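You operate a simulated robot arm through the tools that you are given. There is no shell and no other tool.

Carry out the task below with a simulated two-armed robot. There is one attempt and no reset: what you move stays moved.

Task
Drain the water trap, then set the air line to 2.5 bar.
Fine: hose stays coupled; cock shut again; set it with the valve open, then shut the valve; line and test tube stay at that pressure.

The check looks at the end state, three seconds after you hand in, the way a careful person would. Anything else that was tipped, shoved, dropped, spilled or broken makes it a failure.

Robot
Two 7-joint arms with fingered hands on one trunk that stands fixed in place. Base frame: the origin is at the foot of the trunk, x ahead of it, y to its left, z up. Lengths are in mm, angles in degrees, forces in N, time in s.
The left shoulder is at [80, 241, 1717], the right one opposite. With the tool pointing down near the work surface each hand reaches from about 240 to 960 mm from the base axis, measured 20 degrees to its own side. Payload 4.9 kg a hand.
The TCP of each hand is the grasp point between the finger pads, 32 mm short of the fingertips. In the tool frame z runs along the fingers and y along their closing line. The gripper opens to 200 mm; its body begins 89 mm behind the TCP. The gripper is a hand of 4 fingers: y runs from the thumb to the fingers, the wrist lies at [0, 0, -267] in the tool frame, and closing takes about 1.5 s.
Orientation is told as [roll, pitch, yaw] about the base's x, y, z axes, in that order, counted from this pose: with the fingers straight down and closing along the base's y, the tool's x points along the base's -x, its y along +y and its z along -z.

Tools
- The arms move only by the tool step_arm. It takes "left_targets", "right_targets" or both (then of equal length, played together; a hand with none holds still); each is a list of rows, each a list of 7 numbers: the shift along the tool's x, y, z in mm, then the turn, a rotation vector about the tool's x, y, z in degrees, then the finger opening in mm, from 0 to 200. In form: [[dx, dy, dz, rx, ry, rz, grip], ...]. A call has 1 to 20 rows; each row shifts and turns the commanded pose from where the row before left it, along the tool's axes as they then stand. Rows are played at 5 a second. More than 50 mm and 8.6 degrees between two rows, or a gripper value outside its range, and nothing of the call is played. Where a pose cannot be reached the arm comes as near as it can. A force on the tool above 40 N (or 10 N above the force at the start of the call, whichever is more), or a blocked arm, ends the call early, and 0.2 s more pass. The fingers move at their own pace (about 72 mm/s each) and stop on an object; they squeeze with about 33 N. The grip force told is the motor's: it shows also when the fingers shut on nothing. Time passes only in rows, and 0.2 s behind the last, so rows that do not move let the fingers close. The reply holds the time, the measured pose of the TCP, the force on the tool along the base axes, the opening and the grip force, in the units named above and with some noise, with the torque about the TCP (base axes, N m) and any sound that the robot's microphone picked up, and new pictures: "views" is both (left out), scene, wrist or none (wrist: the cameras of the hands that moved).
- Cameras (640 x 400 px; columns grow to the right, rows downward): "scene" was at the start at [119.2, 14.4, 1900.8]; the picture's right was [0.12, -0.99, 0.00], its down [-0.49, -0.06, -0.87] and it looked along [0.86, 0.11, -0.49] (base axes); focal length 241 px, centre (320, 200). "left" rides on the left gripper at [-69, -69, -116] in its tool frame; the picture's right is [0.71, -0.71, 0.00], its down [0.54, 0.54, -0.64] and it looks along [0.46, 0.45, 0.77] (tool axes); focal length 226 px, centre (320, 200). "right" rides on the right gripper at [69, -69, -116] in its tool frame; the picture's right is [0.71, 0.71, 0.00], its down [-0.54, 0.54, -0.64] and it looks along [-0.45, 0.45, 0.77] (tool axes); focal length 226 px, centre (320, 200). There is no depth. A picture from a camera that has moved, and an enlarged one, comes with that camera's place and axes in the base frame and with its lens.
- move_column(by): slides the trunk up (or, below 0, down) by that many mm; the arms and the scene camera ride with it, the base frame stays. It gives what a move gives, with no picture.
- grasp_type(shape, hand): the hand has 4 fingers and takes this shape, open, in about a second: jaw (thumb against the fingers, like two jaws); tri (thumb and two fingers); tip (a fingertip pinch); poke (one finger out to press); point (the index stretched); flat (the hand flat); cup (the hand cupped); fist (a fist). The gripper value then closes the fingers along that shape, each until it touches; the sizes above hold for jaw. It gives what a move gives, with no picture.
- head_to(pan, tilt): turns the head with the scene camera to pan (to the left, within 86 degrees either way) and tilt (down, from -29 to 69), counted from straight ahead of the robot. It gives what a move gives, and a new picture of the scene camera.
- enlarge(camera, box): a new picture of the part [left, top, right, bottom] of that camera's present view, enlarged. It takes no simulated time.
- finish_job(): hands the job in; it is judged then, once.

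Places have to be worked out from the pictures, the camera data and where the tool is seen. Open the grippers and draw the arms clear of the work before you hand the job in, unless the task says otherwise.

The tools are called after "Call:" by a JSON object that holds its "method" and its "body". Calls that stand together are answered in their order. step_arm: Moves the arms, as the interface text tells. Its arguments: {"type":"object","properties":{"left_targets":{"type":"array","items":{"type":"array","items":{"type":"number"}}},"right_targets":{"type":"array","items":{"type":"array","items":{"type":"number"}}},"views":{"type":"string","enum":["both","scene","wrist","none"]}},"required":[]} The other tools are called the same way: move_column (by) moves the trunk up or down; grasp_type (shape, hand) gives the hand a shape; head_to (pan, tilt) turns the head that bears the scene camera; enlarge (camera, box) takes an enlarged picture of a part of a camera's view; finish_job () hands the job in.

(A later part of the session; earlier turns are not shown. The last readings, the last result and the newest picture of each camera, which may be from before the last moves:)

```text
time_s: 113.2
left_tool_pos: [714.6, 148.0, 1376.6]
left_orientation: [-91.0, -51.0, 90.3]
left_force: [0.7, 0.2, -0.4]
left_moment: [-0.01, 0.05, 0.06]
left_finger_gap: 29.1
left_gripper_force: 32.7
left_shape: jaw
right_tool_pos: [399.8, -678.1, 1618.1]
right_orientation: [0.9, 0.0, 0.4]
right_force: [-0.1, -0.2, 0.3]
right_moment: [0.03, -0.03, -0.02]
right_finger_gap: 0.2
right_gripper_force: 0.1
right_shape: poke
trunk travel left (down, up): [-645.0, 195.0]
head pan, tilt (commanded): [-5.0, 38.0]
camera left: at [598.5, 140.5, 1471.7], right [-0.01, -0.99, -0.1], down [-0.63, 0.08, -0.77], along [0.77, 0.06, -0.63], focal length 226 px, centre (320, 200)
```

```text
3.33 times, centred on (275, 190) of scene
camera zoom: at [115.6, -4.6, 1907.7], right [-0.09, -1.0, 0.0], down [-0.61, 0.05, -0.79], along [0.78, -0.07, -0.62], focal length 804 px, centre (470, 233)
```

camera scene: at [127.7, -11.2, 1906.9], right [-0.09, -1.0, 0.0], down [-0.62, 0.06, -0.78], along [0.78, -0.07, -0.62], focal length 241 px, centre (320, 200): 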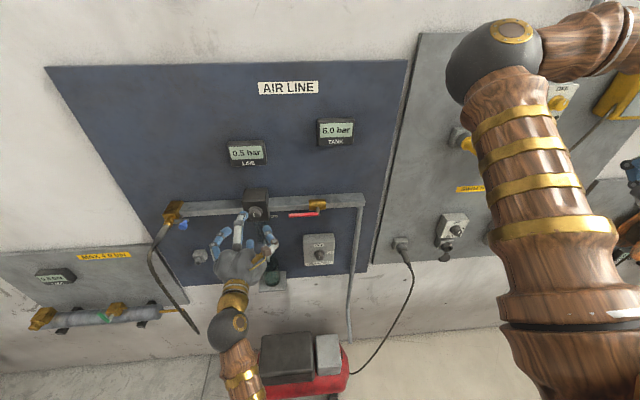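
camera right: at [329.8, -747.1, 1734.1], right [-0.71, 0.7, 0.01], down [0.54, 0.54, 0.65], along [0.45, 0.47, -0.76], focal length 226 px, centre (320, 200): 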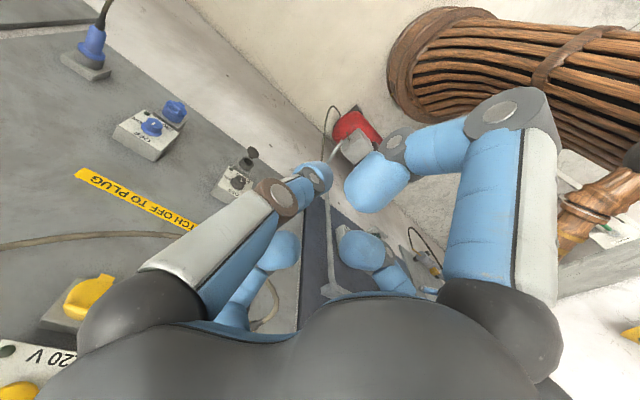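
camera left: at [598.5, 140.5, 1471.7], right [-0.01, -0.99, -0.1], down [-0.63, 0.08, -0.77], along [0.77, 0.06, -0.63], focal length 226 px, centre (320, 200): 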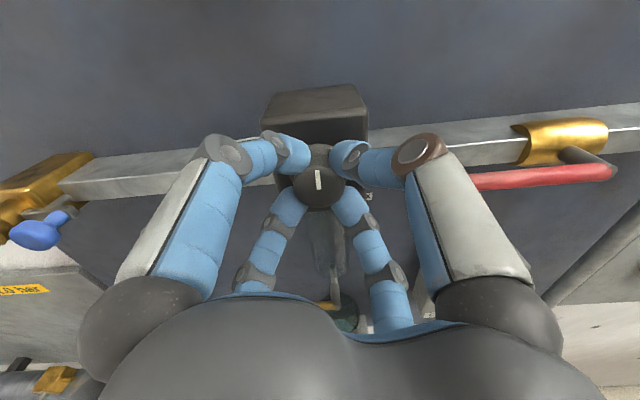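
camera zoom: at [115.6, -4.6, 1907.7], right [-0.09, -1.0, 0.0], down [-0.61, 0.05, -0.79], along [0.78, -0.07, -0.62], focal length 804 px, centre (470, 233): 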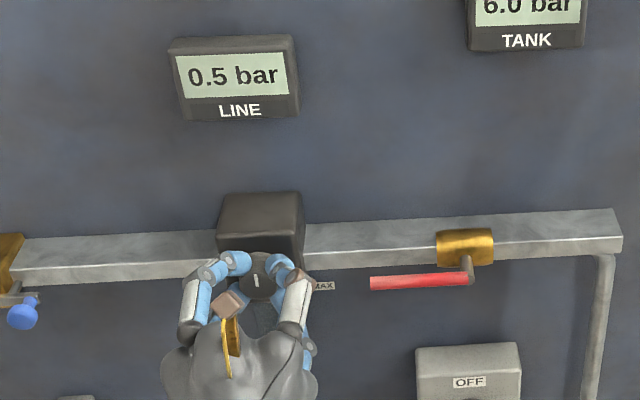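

A firm, balanced grip on the knob (gap 29, 33 N, no side force). I turn it clockwise by 10 degrees and read the gauge.

Call:
{"method": "step_arm", "body": {"left_targets": [[0, 0, 0, 0, 0, 5, 20], [0, 0, 0, 0, 0, 5, 20], [0, 0, 0, 0, 0, 0, 20]], "views": "none"}}

Call:
{"method": "enlarge", "body": {"camera": "scene", "box": [215, 130, 335, 250]}}

Call:
{"method": "enlarge", "body": {"camera": "left", "box": [220, 80, 420, 230]}}

```text
time_s: 114.0
left_tool_pos: [714.3, 149.3, 1377.2]
left_orientation: [-91.3, -60.9, 90.6]
left_force: [-0.8, 0.7, -0.5]
left_moment: [0.01, 0.08, 0.06]
left_finger_gap: 29.1
left_gripper_force: 32.4
left_shape: jaw
right_tool_pos: [398.6, -677.6, 1617.5]
right_orientation: [1.0, 0.0, 0.4]
right_force: [0.3, -0.3, 0.8]
right_moment: [0.02, 0.0, 0.03]
right_finger_gap: 0.3
right_gripper_force: 0.1
right_shape: poke
trunk travel left (down, up): [-645.0, 195.0]
head pan, tilt (commanded): [-5.0, 38.0]
```

```text
3.33 times, centred on (275, 190) of scene
camera zoom: at [115.3, -4.8, 1907.7], right [-0.09, -1.0, 0.0], down [-0.61, 0.05, -0.79], along [0.78, -0.07, -0.62], focal length 804 px, centre (470, 233)
```

zoom: 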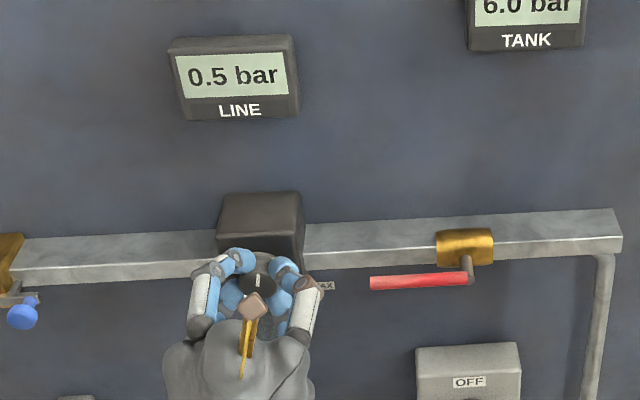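

```text
2.67 times, centred on (320, 155) of left
camera zoom: at [598.5, 123.5, 1468.4], right [-0.01, -0.96, -0.28], down [-0.63, 0.22, -0.74], along [0.77, 0.17, -0.61], focal length 603 px, centre (320, 320)
```

zoom: 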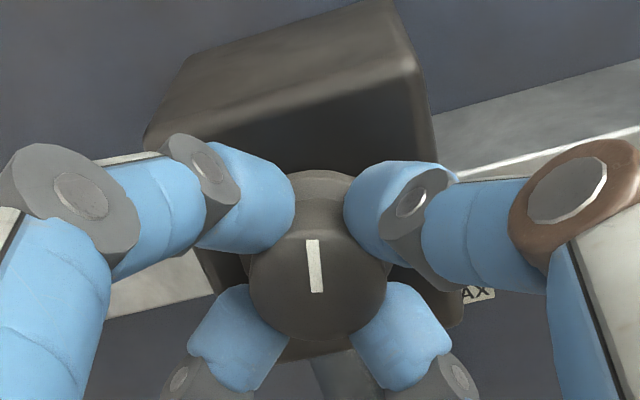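

The knob turns with the hand (mark fixed between the fingers, box rotates). LINE still shows 0.5; I turn another 16 degrees.

Call:
{"method": "step_arm", "body": {"left_targets": [[0, 0, 0, 0, 0, 8, 20], [0, 0, 0, 0, 0, 8, 20], [0, 0, 0, 0, 0, 0, 20], [0, 0, 0, 0, 0, 0, 20]], "views": "none"}}

Call:
{"method": "enlarge", "body": {"camera": "scene", "box": [215, 130, 335, 250]}}

Call:
{"method": "enlarge", "body": {"camera": "left", "box": [220, 80, 420, 230]}}

```text
time_s: 115.0
left_tool_pos: [714.5, 148.5, 1376.9]
left_orientation: [-92.4, -76.9, 92.0]
left_force: [-3.9, -1.4, -6.2]
left_moment: [0.0, 0.26, 0.01]
left_finger_gap: 29.1
left_gripper_force: 32.9
left_shape: jaw
right_tool_pos: [398.9, -676.0, 1617.8]
right_orientation: [0.8, 0.1, 0.3]
right_force: [-0.6, -0.5, -0.1]
right_moment: [0.0, 0.01, 0.0]
right_finger_gap: 0.2
right_gripper_force: 0.0
right_shape: poke
trunk travel left (down, up): [-645.0, 195.0]
head pan, tilt (commanded): [-5.0, 38.0]
```

```text
3.33 times, centred on (275, 190) of scene
camera zoom: at [115.2, -4.9, 1907.6], right [-0.09, -1.0, 0.0], down [-0.61, 0.05, -0.79], along [0.78, -0.07, -0.62], focal length 804 px, centre (470, 233)
```

zoom: 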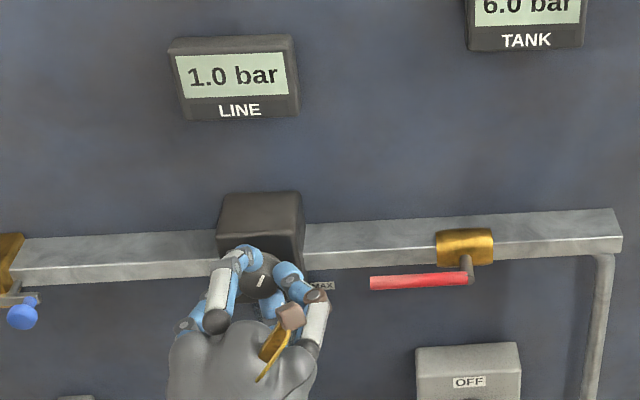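

```text
2.67 times, centred on (320, 155) of left
camera zoom: at [598.5, 98.4, 1457.3], right [0.0, -0.85, -0.53], down [-0.63, 0.41, -0.66], along [0.77, 0.33, -0.54], focal length 603 px, centre (320, 320)
```

zoom: 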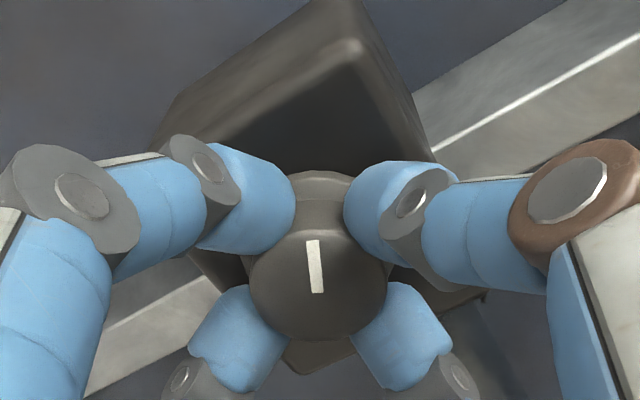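

LINE rises to 1.0 bar at about 26 degrees, so clockwise increases. I hold to see whether it settles.

Call:
{"method": "step_arm", "body": {"left_targets": [[0, 0, 0, 0, 0, 0, 20], [0, 0, 0, 0, 0, 0, 20], [0, 0, 0, 0, 0, 0, 20], [0, 0, 0, 0, 0, 0, 20]], "views": "none"}}

Call:
{"method": "enlarge", "body": {"camera": "scene", "box": [215, 130, 335, 250]}}

Call:
{"method": "enlarge", "body": {"camera": "scene", "box": [20, 250, 120, 330]}}

```text
time_s: 116.0
left_tool_pos: [714.8, 148.7, 1376.6]
left_orientation: [-92.6, -76.9, 92.1]
left_force: [-4.2, -1.9, -8.7]
left_moment: [-0.01, 0.32, 0.0]
left_finger_gap: 29.2
left_gripper_force: 33.7
left_shape: jaw
right_tool_pos: [399.0, -676.7, 1617.5]
right_orientation: [0.9, 0.0, 0.3]
right_force: [0.4, 0.3, -0.1]
right_moment: [0.01, 0.01, 0.02]
right_finger_gap: 0.2
right_gripper_force: 0.0
right_shape: poke
trunk travel left (down, up): [-645.0, 195.0]
head pan, tilt (commanded): [-5.0, 38.0]
```

```text
3.33 times, centred on (275, 190) of scene
camera zoom: at [115.2, -4.9, 1907.7], right [-0.09, -1.0, 0.0], down [-0.61, 0.05, -0.79], along [0.78, -0.07, -0.62], focal length 804 px, centre (470, 233)
```

zoom: 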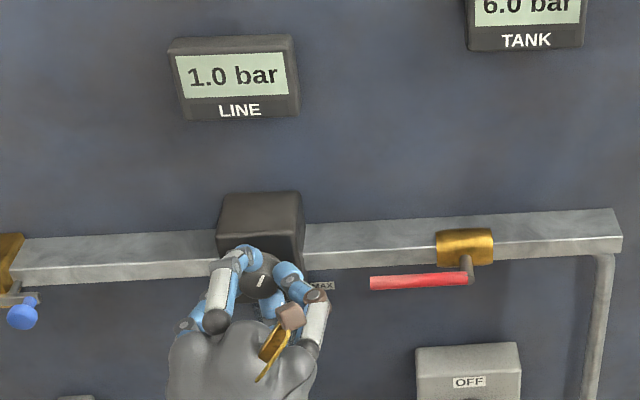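

```text
5.00 times, centred on (70, 290) of scene
camera zoom: at [115.2, -4.9, 1907.7], right [-0.09, -1.0, 0.0], down [-0.61, 0.05, -0.79], along [0.78, -0.07, -0.62], focal length 1206 px, centre (1570, -250)
```

zoom: 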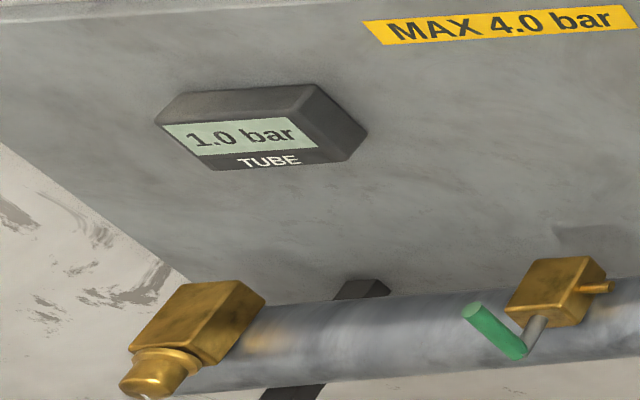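

Steady at 1.0 on both gauges. I turn on by another 8 degrees, easing down 1 mm to relieve the slight side load.

Call:
{"method": "step_arm", "body": {"left_targets": [[1, 0, 0, 0, 0, 4, 20], [0, 0, 0, 0, 0, 4, 20], [0, 0, 0, 0, 0, 0, 20], [0, 0, 0, 0, 0, 0, 20]], "views": "none"}}

Call:
{"method": "enlarge", "body": {"camera": "scene", "box": [215, 130, 335, 250]}}

```text
time_s: 117.0
left_tool_pos: [715.7, 148.2, 1374.9]
left_orientation: [-97.2, -84.9, 96.7]
left_force: [-1.1, -0.4, -1.3]
left_moment: [0.0, 0.15, -0.01]
left_finger_gap: 29.2
left_gripper_force: 32.6
left_shape: jaw
right_tool_pos: [399.2, -675.8, 1618.0]
right_orientation: [0.9, 0.1, 0.5]
right_force: [-0.6, 0.6, -0.4]
right_moment: [0.04, 0.02, -0.02]
right_finger_gap: 0.0
right_gripper_force: 0.0
right_shape: poke
trunk travel left (down, up): [-645.0, 195.0]
head pan, tilt (commanded): [-5.0, 38.0]
```

```text
3.33 times, centred on (275, 190) of scene
camera zoom: at [115.3, -4.9, 1907.7], right [-0.09, -1.0, 0.0], down [-0.61, 0.05, -0.79], along [0.78, -0.07, -0.62], focal length 804 px, centre (470, 233)
```

zoom: 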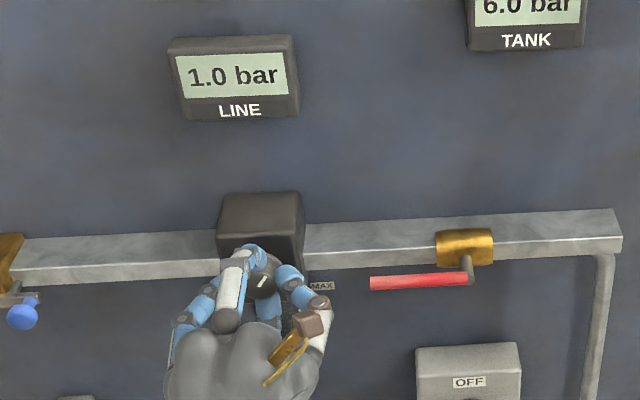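

Still exactly 1.0, so the knob seems to work in 0.5-bar steps. I continue clockwise and note where it steps.

Call:
{"method": "step_arm", "body": {"left_targets": [[0, 0, 0, 0, 0, 6, 20], [0, 0, 0, 0, 0, 6, 20], [0, 0, 0, 0, 0, 0, 20], [0, 0, 0, 0, 0, 0, 20]], "views": "none"}}

Call:
{"method": "enlarge", "body": {"camera": "scene", "box": [215, 130, 335, 250]}}

```text
time_s: 118.0
left_tool_pos: [714.0, 148.1, 1375.2]
left_orientation: [95.0, -83.0, -95.3]
left_force: [-0.2, -1.1, -1.2]
left_moment: [-0.02, 0.18, -0.06]
left_finger_gap: 29.0
left_gripper_force: 33.3
left_shape: jaw
right_tool_pos: [398.3, -677.8, 1618.6]
right_orientation: [0.9, 0.0, 0.4]
right_force: [0.4, 0.7, 0.1]
right_moment: [-0.01, 0.0, -0.02]
right_finger_gap: 0.0
right_gripper_force: 0.0
right_shape: poke
trunk travel left (down, up): [-645.0, 195.0]
head pan, tilt (commanded): [-5.0, 38.0]
```

```text
3.33 times, centred on (275, 190) of scene
camera zoom: at [115.3, -5.2, 1907.7], right [-0.09, -1.0, 0.0], down [-0.61, 0.05, -0.79], along [0.78, -0.07, -0.62], focal length 804 px, centre (470, 233)
```

zoom: 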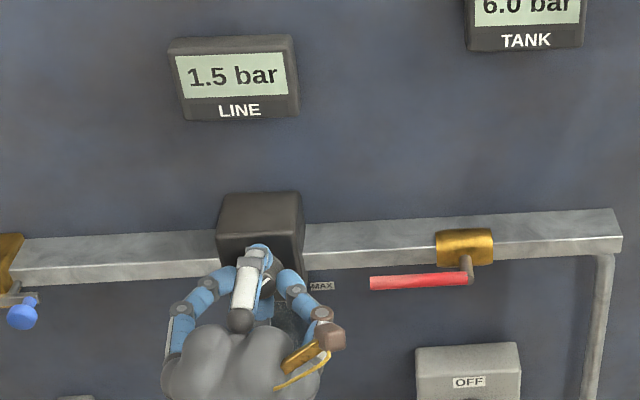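

1.5 bar at about 46 degrees. I turn on in smaller portions.

Call:
{"method": "step_arm", "body": {"left_targets": [[0, 0, 0, 0, 0, 6, 20], [0, 0, 0, 0, 0, 6, 20], [0, 0, 0, 0, 0, 0, 20], [0, 0, 0, 0, 0, 0, 20]], "views": "none"}}

Call:
{"method": "enlarge", "body": {"camera": "scene", "box": [215, 130, 335, 250]}}

```text
time_s: 119.0
left_tool_pos: [714.5, 147.9, 1376.0]
left_orientation: [91.8, -71.0, -92.1]
left_force: [-1.3, -1.4, -3.7]
left_moment: [0.0, 0.27, -0.08]
left_finger_gap: 29.3
left_gripper_force: 32.8
left_shape: jaw
right_tool_pos: [399.4, -677.4, 1618.8]
right_orientation: [1.0, 0.1, 0.5]
right_force: [0.0, 0.3, -0.5]
right_moment: [-0.02, 0.04, 0.03]
right_finger_gap: 0.0
right_gripper_force: 0.1
right_shape: poke
trunk travel left (down, up): [-645.0, 195.0]
head pan, tilt (commanded): [-5.0, 38.0]
```

```text
3.33 times, centred on (275, 190) of scene
camera zoom: at [115.3, -5.2, 1907.6], right [-0.09, -1.0, 0.0], down [-0.61, 0.05, -0.79], along [0.78, -0.07, -0.62], focal length 804 px, centre (470, 233)
```

zoom: 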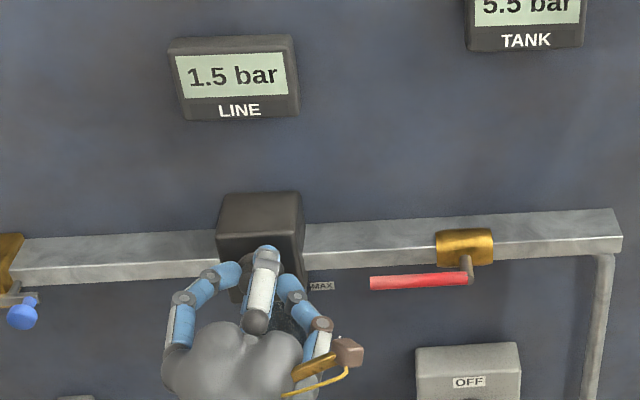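

Now TANK shows 5.5: the gauges evidently read only in 0.5-bar steps, so I need the angles where the reading changes to interpolate. I continue in 4-degree steps with pauses.

Call:
{"method": "step_arm", "body": {"left_targets": [[0.5, 0, 0, 0, 0, 4, 20], [0, 0, 0, 0, 0, 0, 20], [0, 0, 0, 0, 0, 0, 20], [0, 0, 0, 0, 0, 0, 20]], "views": "none"}}

Call:
{"method": "enlarge", "body": {"camera": "scene", "box": [215, 120, 365, 250]}}

```text
time_s: 120.0
left_tool_pos: [714.9, 147.9, 1374.4]
left_orientation: [91.5, -67.0, -91.9]
left_force: [0.8, -1.6, -1.6]
left_moment: [-0.07, 0.2, -0.09]
left_finger_gap: 29.1
left_gripper_force: 32.9
left_shape: jaw
right_tool_pos: [399.6, -677.1, 1618.0]
right_orientation: [0.9, 0.0, 0.5]
right_force: [-0.4, -0.3, 0.5]
right_moment: [0.03, -0.01, -0.03]
right_finger_gap: 0.0
right_gripper_force: 0.0
right_shape: poke
trunk travel left (down, up): [-645.0, 195.0]
head pan, tilt (commanded): [-5.0, 38.0]
```

```text
3.08 times, centred on (290, 185) of scene
camera zoom: at [115.6, -5.4, 1907.7], right [-0.09, -1.0, 0.0], down [-0.61, 0.05, -0.79], along [0.78, -0.07, -0.62], focal length 742 px, centre (412, 246)
```

zoom: 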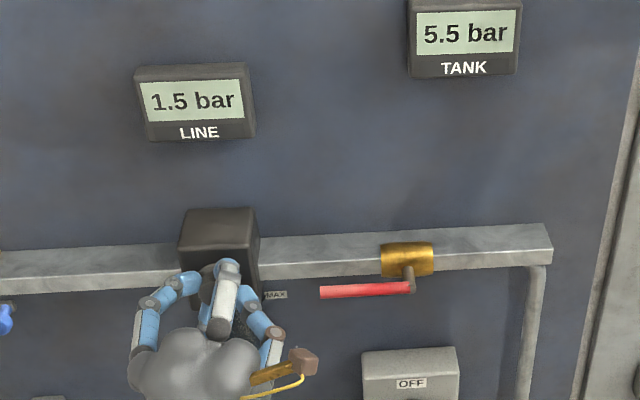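

Call:
{"method": "step_arm", "body": {"left_targets": [[0, 0, 0, 0, 0, 3, 20], [0, 0, 0, 0, 0, 0, 20], [0, 0, 0, 0, 0, 0, 20], [0, 0, 0, 0, 0, 0, 20]], "views": "none"}}

Call:
{"method": "enlarge", "body": {"camera": "scene", "box": [215, 120, 365, 250]}}

```text
time_s: 121.0
left_tool_pos: [714.7, 148.5, 1374.5]
left_orientation: [91.3, -64.1, -91.6]
left_force: [0.3, -2.7, -2.4]
left_moment: [0.02, 0.23, -0.1]
left_finger_gap: 29.0
left_gripper_force: 32.9
left_shape: jaw
right_tool_pos: [399.8, -677.3, 1618.1]
right_orientation: [0.9, 0.0, 0.4]
right_force: [-0.2, 0.2, 0.2]
right_moment: [0.05, -0.01, 0.0]
right_finger_gap: 0.2
right_gripper_force: 0.1
right_shape: poke
trunk travel left (down, up): [-645.0, 195.0]
head pan, tilt (commanded): [-5.0, 38.0]
```

```text
3.08 times, centred on (290, 185) of scene
camera zoom: at [115.5, -5.5, 1907.7], right [-0.09, -1.0, 0.0], down [-0.61, 0.05, -0.79], along [0.78, -0.07, -0.62], focal length 742 px, centre (412, 246)
```

zoom: 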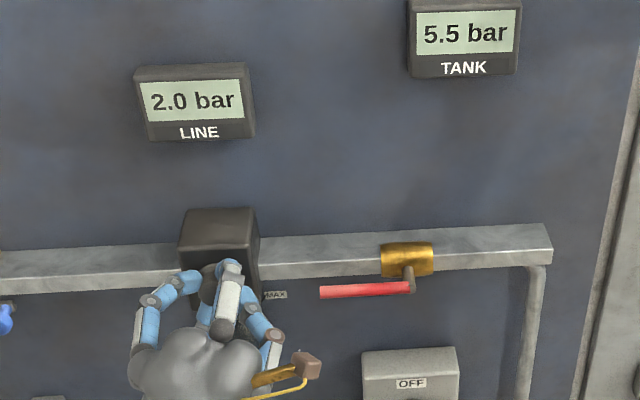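

LINE steps to 2.0 between 62 and 65 degrees. The next change should come near 85–90. I turn to about 81 and then by 2-degree steps.

Call:
{"method": "step_arm", "body": {"left_targets": [[0, 0, 0, 0, 0, 4, 20], [0, 0, 0, 0, 0, 4, 20], [0, 0, 0, 0, 0, 4, 20], [0.5, 0, 0, 0, 0, 4, 20], [0, 0, 0, 0, 0, 0, 20], [0, 0, 0, 0, 0, 0, 20], [0, 0, 0, 0, 0, 0, 20]], "views": "none"}}

Call:
{"method": "enlarge", "body": {"camera": "scene", "box": [215, 120, 365, 250]}}

Call:
{"method": "enlarge", "body": {"camera": "left", "box": [220, 80, 420, 230]}}

```text
time_s: 122.5
left_tool_pos: [713.6, 151.7, 1371.1]
left_orientation: [91.6, -48.0, -92.2]
left_force: [18.2, -15.9, 16.7]
left_moment: [0.03, -0.36, -0.58]
left_finger_gap: 28.9
left_gripper_force: 32.7
left_shape: jaw
left hand out of reach, approached as far as the arm can: row 4
right_tool_pos: [399.4, -682.0, 1617.0]
right_orientation: [1.1, -0.1, 0.4]
right_force: [0.2, 0.1, 1.0]
right_moment: [0.0, -0.03, -0.02]
right_finger_gap: 0.0
right_gripper_force: 0.1
right_shape: poke
trunk travel left (down, up): [-645.0, 195.0]
head pan, tilt (commanded): [-5.0, 38.0]
```

```text
3.08 times, centred on (290, 185) of scene
camera zoom: at [116.4, -9.5, 1907.7], right [-0.09, -1.0, 0.0], down [-0.61, 0.06, -0.79], along [0.78, -0.07, -0.62], focal length 742 px, centre (412, 246)
```

zoom: 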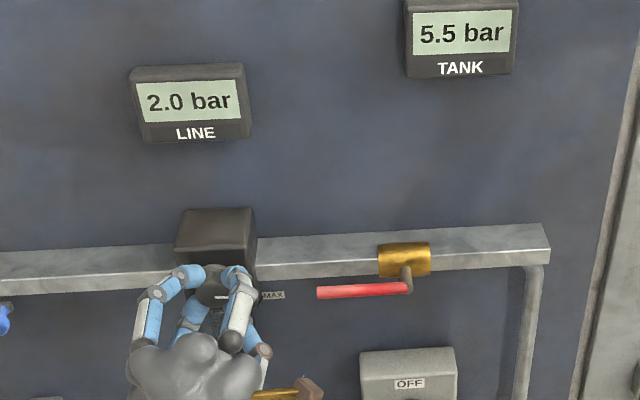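

```text
2.67 times, centred on (320, 155) of left
camera zoom: at [597.6, 56.4, 1374.1], right [0.02, -0.06, -1.0], down [-0.63, 0.78, -0.05], along [0.78, 0.63, -0.02], focal length 603 px, centre (320, 320)
```

zoom: 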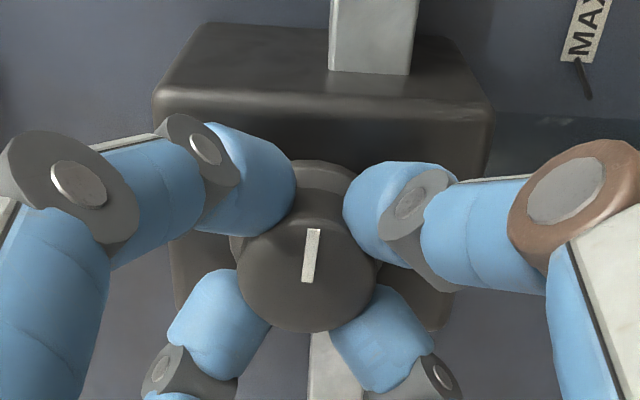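

The arm reached a limit there and side forces rose, so I look closely at the pointer angle.

Call:
{"method": "enlarge", "body": {"camera": "scene", "box": [240, 195, 300, 235]}}

```text
10.00 times, centred on (270, 215) of scene
camera zoom: at [116.4, -9.5, 1907.7], right [-0.09, -1.0, 0.0], down [-0.61, 0.06, -0.79], along [0.78, -0.07, -0.62], focal length 2411 px, centre (820, 50)
```

zoom: 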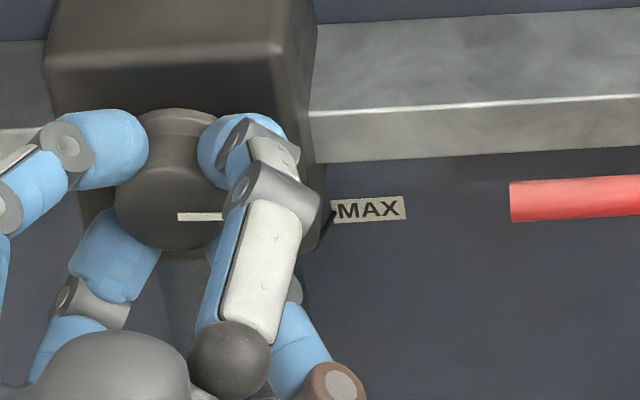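

The pointer is at about 95 degrees while LINE shows 2.0. I hold a second to see if the gauge still climbs.

Call:
{"method": "step_arm", "body": {"left_targets": [[0, 0, 0, 0, 0, 0, 20], [0, 0, 0, 0, 0, 0, 20], [0, 0, 0, 0, 0, 0, 20]], "views": "none"}}

Call:
{"method": "enlarge", "body": {"camera": "scene", "box": [215, 120, 365, 250]}}

```text
time_s: 123.3
left_tool_pos: [715.1, 152.4, 1371.2]
left_orientation: [91.4, -48.0, -91.9]
left_force: [16.7, -16.8, 18.2]
left_moment: [0.0, -0.4, -0.64]
left_finger_gap: 28.7
left_gripper_force: 32.8
left_shape: jaw
right_tool_pos: [399.9, -682.1, 1615.4]
right_orientation: [1.1, -0.1, 0.3]
right_force: [0.6, -0.3, 0.6]
right_moment: [-0.03, -0.02, 0.01]
right_finger_gap: 0.2
right_gripper_force: 0.1
right_shape: poke
trunk travel left (down, up): [-645.0, 195.0]
head pan, tilt (commanded): [-5.0, 38.0]
```

```text
3.08 times, centred on (290, 185) of scene
camera zoom: at [116.7, -9.7, 1907.6], right [-0.09, -1.0, 0.0], down [-0.61, 0.06, -0.79], along [0.78, -0.07, -0.62], focal length 742 px, centre (412, 246)
```

zoom: 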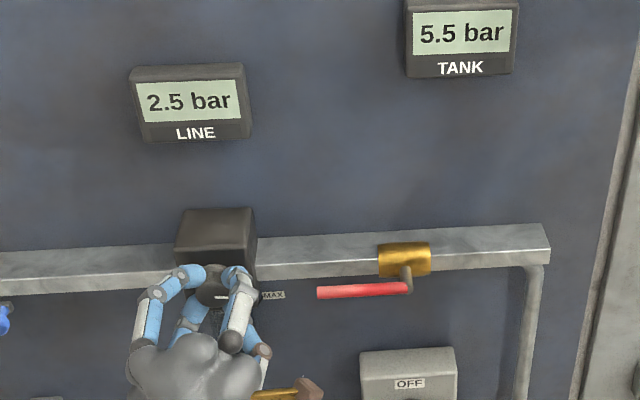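

It climbed to 2.5 – the line lags the knob. I wait on to see that it settles there and does not go past.

Call:
{"method": "step_arm", "body": {"left_targets": [[0, 0, 0, 0, 0, 0, 20], [0, 0, 0, 0, 0, 0, 20], [0, 0, 0, 0, 0, 0, 20]], "views": "none"}}

Call:
{"method": "enlarge", "body": {"camera": "scene", "box": [215, 120, 365, 250]}}

Call:
{"method": "enlarge", "body": {"camera": "scene", "box": [20, 250, 120, 330]}}

```text
time_s: 124.2
left_tool_pos: [713.9, 151.9, 1370.6]
left_orientation: [91.4, -48.1, -91.9]
left_force: [16.2, -15.9, 17.2]
left_moment: [0.03, -0.4, -0.64]
left_finger_gap: 28.7
left_gripper_force: 33.3
left_shape: jaw
right_tool_pos: [400.0, -682.0, 1616.7]
right_orientation: [1.1, 0.0, 0.4]
right_force: [-0.1, -1.0, -0.4]
right_moment: [0.02, 0.02, 0.0]
right_finger_gap: 0.1
right_gripper_force: 0.2
right_shape: poke
trunk travel left (down, up): [-645.0, 195.0]
head pan, tilt (commanded): [-5.0, 38.0]
```

```text
3.08 times, centred on (290, 185) of scene
camera zoom: at [116.7, -9.7, 1907.6], right [-0.09, -1.0, 0.0], down [-0.61, 0.06, -0.79], along [0.78, -0.07, -0.62], focal length 742 px, centre (412, 246)
```

zoom: 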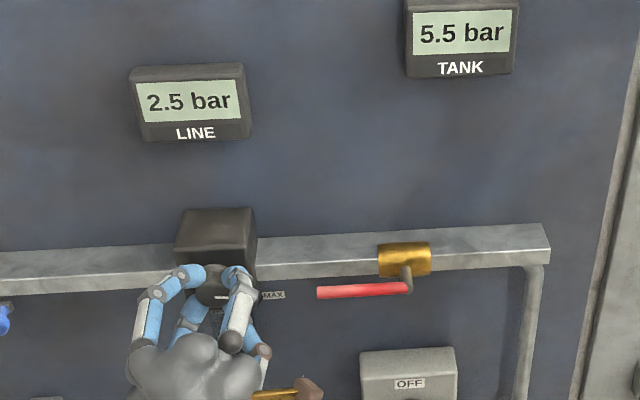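

```text
5.00 times, centred on (70, 290) of scene
camera zoom: at [116.7, -9.7, 1907.6], right [-0.09, -1.0, 0.0], down [-0.61, 0.06, -0.79], along [0.78, -0.07, -0.62], focal length 1206 px, centre (1570, -250)
```

zoom: 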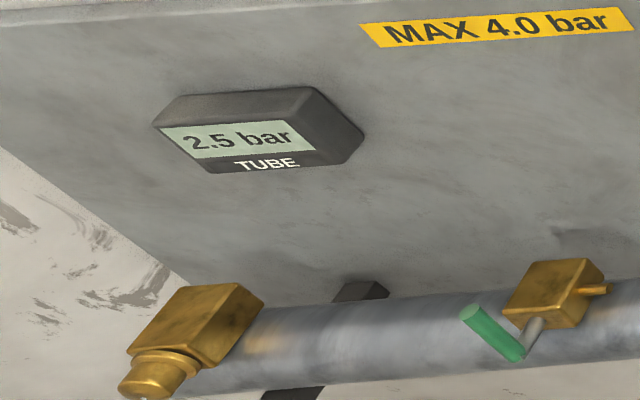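

Both gauges hold 2.5. My angle readings suggest the true value is near 2.4, so I want to centre it in the 2.5 band. The hand is at its roll limit, so I open the fingers and roll back for a fresh grip.

Call:
{"method": "step_arm", "body": {"left_targets": [[0, 0, 0, 0, 0, 0, 40], [0, 0, 0, 0, 0, 0, 58], [0, 0, 0, 0, 0, 0, 60], [0, 0, 0, 0, 0, 0, 60]], "views": "wrist"}}

Call:
{"method": "enlarge", "body": {"camera": "scene", "box": [215, 120, 365, 250]}}

Call:
{"method": "enlarge", "body": {"camera": "scene", "box": [240, 195, 300, 235]}}

```text
time_s: 125.2
left_tool_pos: [712.0, 154.4, 1369.9]
left_orientation: [91.4, -48.1, -91.9]
left_force: [-0.2, -0.3, -0.1]
left_moment: [-0.01, 0.03, 0.07]
left_finger_gap: 59.3
left_gripper_force: 0.0
left_shape: jaw
right_tool_pos: [399.5, -679.5, 1618.0]
right_orientation: [1.0, 0.1, 0.3]
right_force: [0.5, 0.1, -0.4]
right_moment: [0.0, 0.02, 0.05]
right_finger_gap: 0.0
right_gripper_force: 0.1
right_shape: poke
trunk travel left (down, up): [-645.0, 195.0]
head pan, tilt (commanded): [-5.0, 38.0]
camera left: at [596.8, 58.9, 1373.6], right [0.02, -0.06, -1.0], down [-0.63, 0.77, -0.05], along [0.78, 0.63, -0.02], focal length 226 px, centre (320, 200)
```

left: 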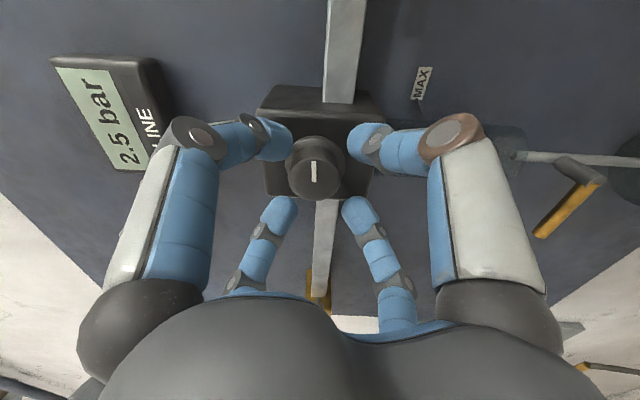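

```text
3.08 times, centred on (290, 185) of scene
camera zoom: at [115.2, -7.5, 1907.6], right [-0.09, -1.0, 0.0], down [-0.61, 0.06, -0.79], along [0.78, -0.07, -0.62], focal length 742 px, centre (412, 246)
```

zoom: 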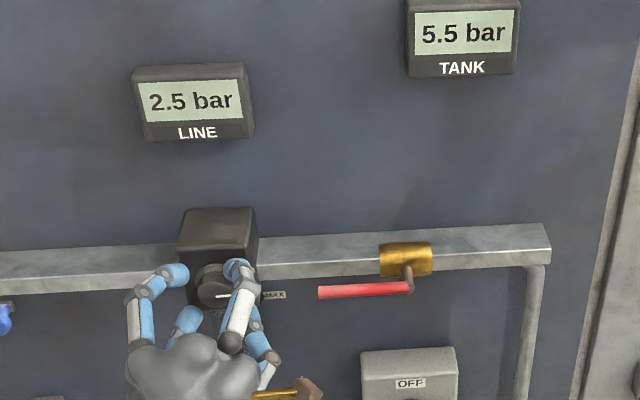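

```text
10.00 times, centred on (270, 215) of scene
camera zoom: at [115.2, -7.5, 1907.6], right [-0.09, -1.0, 0.0], down [-0.61, 0.06, -0.79], along [0.78, -0.07, -0.62], focal length 2411 px, centre (820, 50)
```

zoom: 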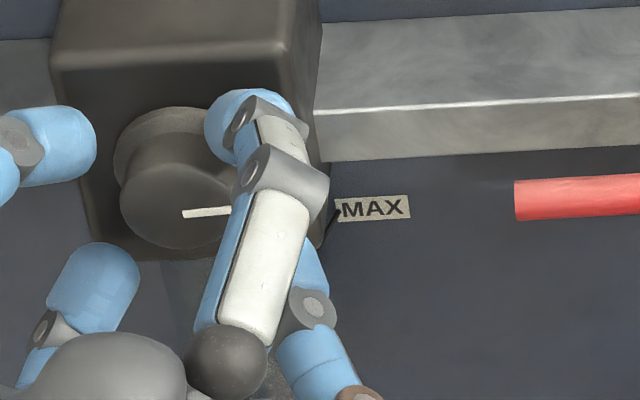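

Released, the readings stay at 2.5. I measure the pointer's angle precisely in the hand camera.

Call:
{"method": "enlarge", "body": {"camera": "left", "box": [250, 80, 390, 220]}}

```text
2.86 times, centred on (320, 150) of left
camera zoom: at [596.8, 58.9, 1373.6], right [0.02, -0.06, -1.0], down [-0.63, 0.77, -0.05], along [0.78, 0.63, -0.02], focal length 646 px, centre (320, 343)
```

zoom: 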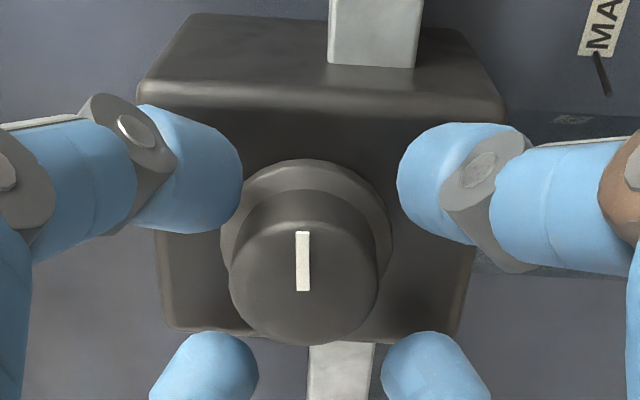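

The pointer is at about 88 degrees now. I wait two seconds with the hand off to see whether the line holds at this setting, while rolling the hand back for the new grip.

Call:
{"method": "step_arm", "body": {"left_targets": [[0, 0, 0, 0, 0, -8, 62], [0, 0, 0, 0, 0, -8, 62], [0, 0, 0, 0, 0, -8, 62], [0, 0, 0, 0, 0, -8, 62], [0, 0, 0, 0, 0, -8, 62], [0, 0, 0, 0, 0, -8, 62], [0, 0, 0, 0, 0, -8, 62], [0, 0, 0, 0, 0, 0, 62]], "views": "wrist"}}

Call:
{"method": "enlarge", "body": {"camera": "scene", "box": [215, 120, 365, 250]}}

Call:
{"method": "enlarge", "body": {"camera": "left", "box": [250, 80, 390, 220]}}

```text
time_s: 127.0
left_tool_pos: [713.4, 154.7, 1369.8]
left_orientation: [-92.5, -75.8, 92.0]
left_force: [-0.2, -0.4, 0.4]
left_moment: [-0.02, -0.05, 0.01]
left_finger_gap: 61.4
left_gripper_force: 0.0
left_shape: jaw
right_tool_pos: [399.8, -676.8, 1618.8]
right_orientation: [0.9, 0.0, 0.4]
right_force: [-0.1, 0.2, -0.1]
right_moment: [-0.03, -0.02, -0.05]
right_finger_gap: 0.1
right_gripper_force: 0.2
right_shape: poke
trunk travel left (down, up): [-645.0, 195.0]
head pan, tilt (commanded): [-5.0, 38.0]
camera left: at [597.3, 107.0, 1452.3], right [0.0, -0.86, -0.51], down [-0.63, 0.4, -0.66], along [0.77, 0.32, -0.54], focal length 226 px, centre (320, 200)
```

left: 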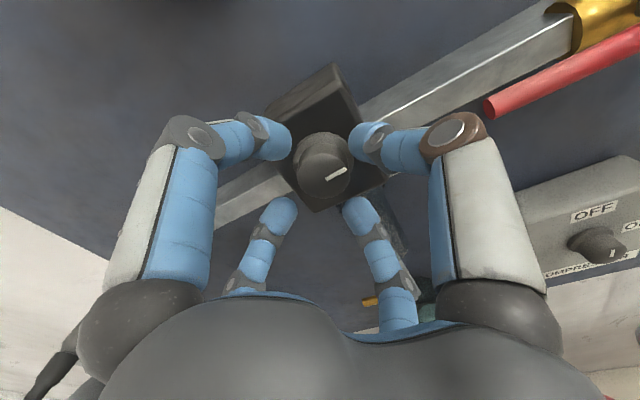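

```text
3.08 times, centred on (290, 185) of scene
camera zoom: at [115.3, -4.9, 1907.7], right [-0.09, -1.0, 0.0], down [-0.61, 0.05, -0.79], along [0.78, -0.07, -0.62], focal length 742 px, centre (412, 246)
```

zoom: 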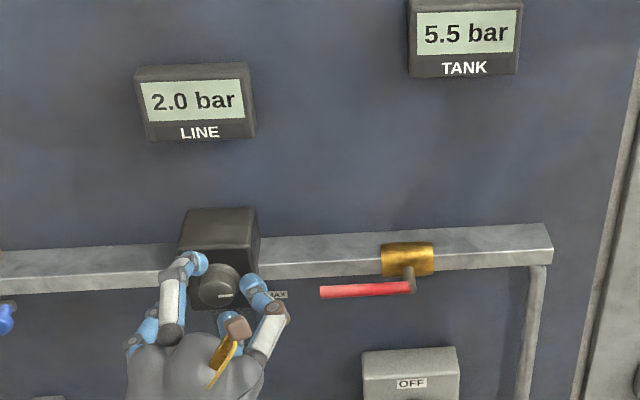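

```text
2.86 times, centred on (320, 150) of left
camera zoom: at [597.3, 107.0, 1452.3], right [0.0, -0.86, -0.51], down [-0.63, 0.4, -0.66], along [0.77, 0.32, -0.54], focal length 646 px, centre (320, 343)
```

zoom: 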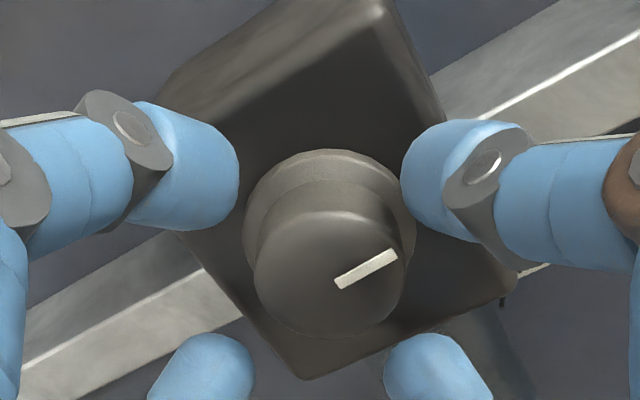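

LINE fell back to 2.0, so the regulator relieves downward and 88–90 degrees is just under the 2.25 switch point. I recentre on the knob and grip again.

Call:
{"method": "step_arm", "body": {"left_targets": [[-4.7, -6.7, 1, 0, 0, 0, 56], [0, 0, 0, 0, 0, 0, 46], [0, 0, 0, 0, 0, 0, 38], [0, 0, 0, 0, 0, 0, 30], [0, 0, 0, 0, 0, 0, 24], [0, 0, 0, 0, 0, 0, 20], [0, 0, 0, 0, 0, 0, 20]], "views": "none"}}

Call:
{"method": "enlarge", "body": {"camera": "left", "box": [250, 80, 390, 220]}}

Call:
{"method": "enlarge", "body": {"camera": "scene", "box": [215, 120, 365, 250]}}

```text
time_s: 128.6
left_tool_pos: [715.7, 148.7, 1376.2]
left_orientation: [-92.4, -76.0, 91.9]
left_force: [3.5, -0.6, 0.9]
left_moment: [0.0, 0.0, -0.03]
left_finger_gap: 31.4
left_gripper_force: 33.1
left_shape: jaw
right_tool_pos: [398.5, -677.2, 1618.1]
right_orientation: [0.9, 0.0, 0.4]
right_force: [-0.6, -0.3, -0.1]
right_moment: [0.01, 0.0, -0.04]
right_finger_gap: 0.1
right_gripper_force: 0.0
right_shape: poke
trunk travel left (down, up): [-645.0, 195.0]
head pan, tilt (commanded): [-5.0, 38.0]
```

```text
2.86 times, centred on (320, 150) of left
camera zoom: at [598.8, 101.2, 1458.3], right [0.0, -0.86, -0.51], down [-0.63, 0.4, -0.66], along [0.77, 0.32, -0.54], focal length 646 px, centre (320, 343)
```

zoom: 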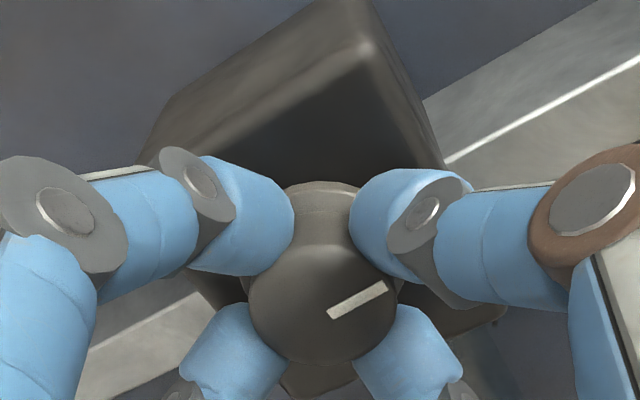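

```text
3.08 times, centred on (290, 185) of scene
camera zoom: at [116.1, -4.9, 1907.6], right [-0.09, -1.0, 0.0], down [-0.61, 0.05, -0.79], along [0.78, -0.07, -0.62], focal length 742 px, centre (412, 246)
```

zoom: 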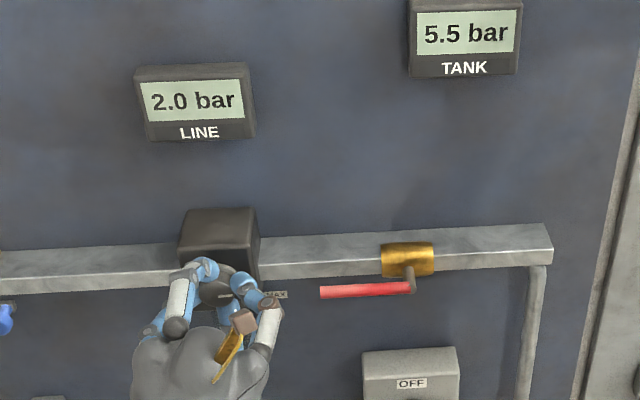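

Good grip, balanced. LINE 2.0. I step clockwise 2 degrees at a time with more than a second's wait, looking for the change to 2.5.

Call:
{"method": "step_arm", "body": {"left_targets": [[0, 0, 0, 0, 0, 2, 20], [0, 0, 0, 0, 0, 0, 20], [0, 0, 0, 0, 0, 0, 20], [0, 0, 0, 0, 0, 0, 20], [0, 0, 0, 0, 0, 0, 20], [0, 0, 0, 0, 0, 0, 20], [0, 0, 0, 0, 0, 0, 20], [0, 0, 0, 0, 0, 0, 20]], "views": "none"}}

Call:
{"method": "enlarge", "body": {"camera": "scene", "box": [215, 120, 365, 250]}}

```text
time_s: 130.3
left_tool_pos: [714.1, 150.3, 1376.5]
left_orientation: [-92.8, -78.0, 92.3]
left_force: [3.6, -0.3, 1.2]
left_moment: [-0.02, -0.01, -0.03]
left_finger_gap: 31.1
left_gripper_force: 32.7
left_shape: jaw
right_tool_pos: [399.1, -676.7, 1618.0]
right_orientation: [0.9, 0.0, 0.4]
right_force: [0.4, 0.3, -0.9]
right_moment: [-0.04, 0.0, -0.01]
right_finger_gap: 0.0
right_gripper_force: 0.1
right_shape: poke
trunk travel left (down, up): [-645.0, 195.0]
head pan, tilt (commanded): [-5.0, 38.0]
```

```text
3.08 times, centred on (290, 185) of scene
camera zoom: at [116.0, -4.9, 1907.6], right [-0.09, -1.0, 0.0], down [-0.61, 0.05, -0.79], along [0.78, -0.07, -0.62], focal length 742 px, centre (412, 246)
```

zoom: 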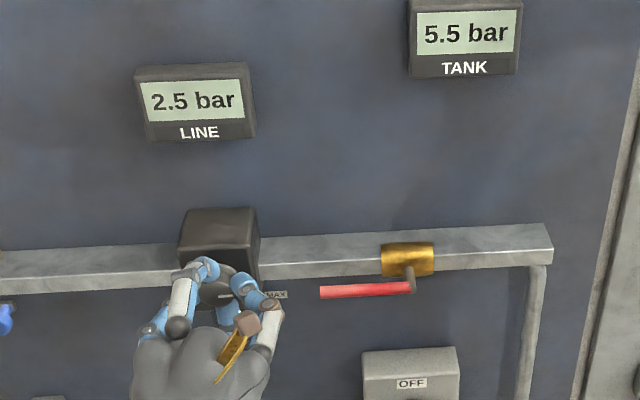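

At +2 degrees LINE settles at 2.5, so the 2.25 switch point is within a degree here. With about 26 degrees per half bar (1.75 was at ~63.5, this one at ~90), true 2.5 lies some 12 degrees further; I turn 11.5 degrees on and let it settle.

Call:
{"method": "step_arm", "body": {"left_targets": [[0, 0, 0, 0, 0, 4, 20], [0, 0, 0, 0, 0, 4, 20], [0, 0, 0, 0, 0, 3.5, 20], [0, 0, 0, 0, 0, 0, 20], [0, 0, 0, 0, 0, 0, 20], [0, 0, 0, 0, 0, 0, 20], [0, 0, 0, 0, 0, 0, 20], [0, 0, 0, 0, 0, 0, 20], [0, 0, 0, 0, 0, 0, 20], [0, 0, 0, 0, 0, 0, 20], [0, 0, 0, 0, 0, 0, 20]], "views": "none"}}

Call:
{"method": "enlarge", "body": {"camera": "scene", "box": [215, 120, 365, 250]}}

Call:
{"method": "enlarge", "body": {"camera": "left", "box": [250, 80, 390, 220]}}

```text
time_s: 132.8
left_tool_pos: [715.4, 150.3, 1376.6]
left_orientation: [-137.5, -89.2, 137.0]
left_force: [3.8, -2.3, -0.8]
left_moment: [0.01, 0.01, -0.08]
left_finger_gap: 31.1
left_gripper_force: 32.8
left_shape: jaw
right_tool_pos: [399.8, -677.8, 1617.8]
right_orientation: [1.0, -0.1, 0.4]
right_force: [-0.3, -0.2, 0.2]
right_moment: [0.0, 0.01, -0.01]
right_finger_gap: 0.0
right_gripper_force: 0.1
right_shape: poke
trunk travel left (down, up): [-645.0, 195.0]
head pan, tilt (commanded): [-5.0, 38.0]
```

```text
3.08 times, centred on (290, 185) of scene
camera zoom: at [116.1, -5.4, 1907.6], right [-0.09, -1.0, 0.0], down [-0.61, 0.05, -0.79], along [0.78, -0.07, -0.62], focal length 742 px, centre (412, 246)
```

zoom: 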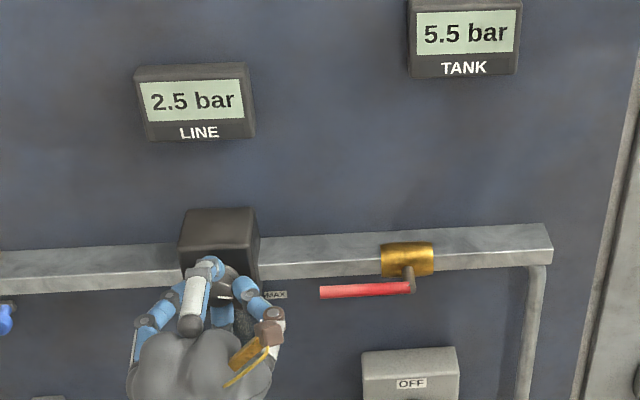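

```text
2.86 times, centred on (320, 150) of left
camera zoom: at [598.8, 82.9, 1444.3], right [0.0, -0.71, -0.7], down [-0.63, 0.54, -0.55], along [0.77, 0.44, -0.45], focal length 646 px, centre (320, 343)
```

zoom: 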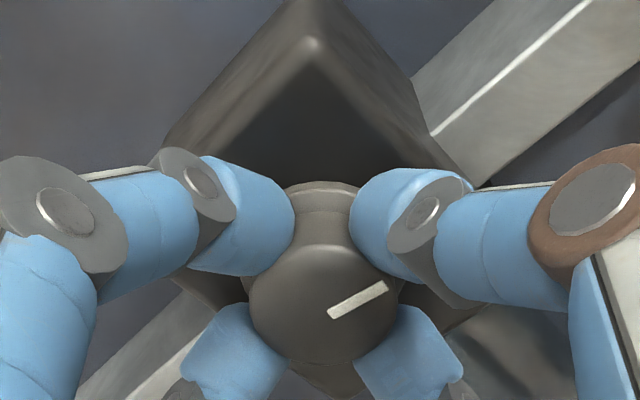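

LINE reads 2.5 and the pointer is at about 102 degrees, which should be very close to true 2.5. I open the fingers, back the hand straight off the knob and check that it stays.

Call:
{"method": "step_arm", "body": {"left_targets": [[0, 0, 0, 0, 0, 0, 36], [0, 0, 0, 0, 0, 0, 46], [0, 0, 0, 0, 0, 0, 60], [0, 0, 0, 0, 0, 0, 64], [0, 0, -10, 0, 0, 0, 64], [0, 0, -15, 0, 0, 0, 64], [0, 0, 0, 0, 0, 0, 64], [0, 0, 0, 0, 0, 0, 64], [0, 0, 0, 0, 0, 0, 64]], "views": "none"}}

Call:
{"method": "enlarge", "body": {"camera": "scene", "box": [215, 120, 365, 250]}}

Call:
{"method": "enlarge", "body": {"camera": "left", "box": [250, 60, 390, 200]}}

Call:
{"method": "enlarge", "body": {"camera": "scene", "box": [20, 250, 120, 330]}}

```text
time_s: 134.8
left_tool_pos: [689.3, 151.0, 1376.1]
left_orientation: [-139.2, -89.1, 138.7]
left_force: [-0.3, 1.1, 0.0]
left_moment: [0.01, 0.02, 0.0]
left_finger_gap: 63.5
left_gripper_force: 0.0
left_shape: jaw
right_tool_pos: [397.7, -676.8, 1618.9]
right_orientation: [0.9, 0.0, 0.5]
right_force: [-0.9, -0.2, -0.5]
right_moment: [0.01, -0.01, 0.0]
right_finger_gap: 0.0
right_gripper_force: 0.1
right_shape: poke
trunk travel left (down, up): [-645.0, 195.0]
head pan, tilt (commanded): [-5.0, 38.0]
```

```text
3.08 times, centred on (290, 185) of scene
camera zoom: at [114.5, -4.7, 1907.7], right [-0.09, -1.0, 0.0], down [-0.61, 0.05, -0.79], along [0.79, -0.07, -0.62], focal length 742 px, centre (412, 246)
```

zoom: 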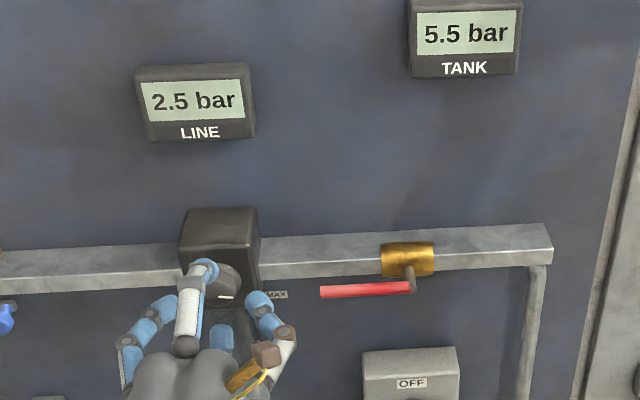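

```text
2.86 times, centred on (320, 130) of left
camera zoom: at [572.8, 83.7, 1444.3], right [0.0, -0.71, -0.7], down [-0.63, 0.54, -0.55], along [0.77, 0.44, -0.45], focal length 646 px, centre (320, 400)
```

zoom: 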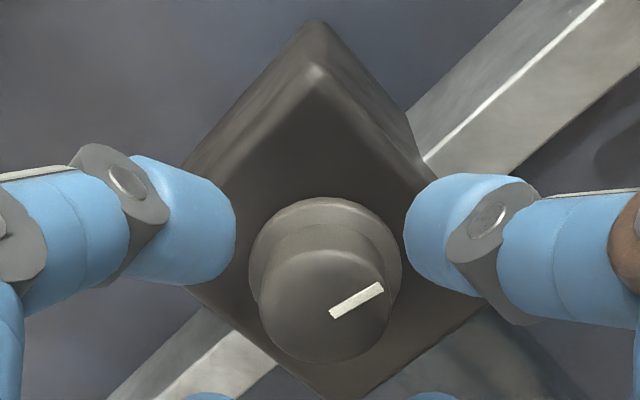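

```text
5.00 times, centred on (70, 290) of scene
camera zoom: at [114.5, -4.7, 1907.7], right [-0.09, -1.0, 0.0], down [-0.61, 0.05, -0.79], along [0.79, -0.07, -0.62], focal length 1206 px, centre (1570, -250)
```

zoom: 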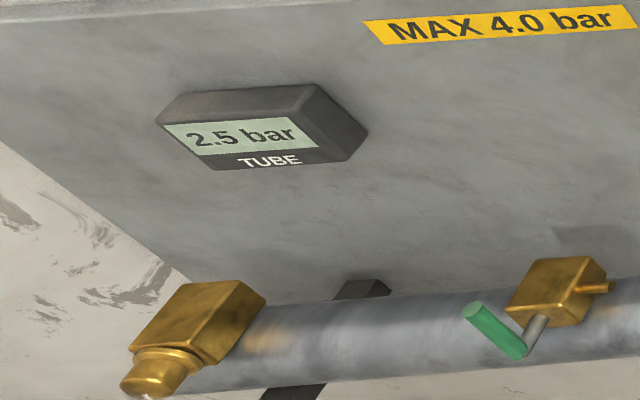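

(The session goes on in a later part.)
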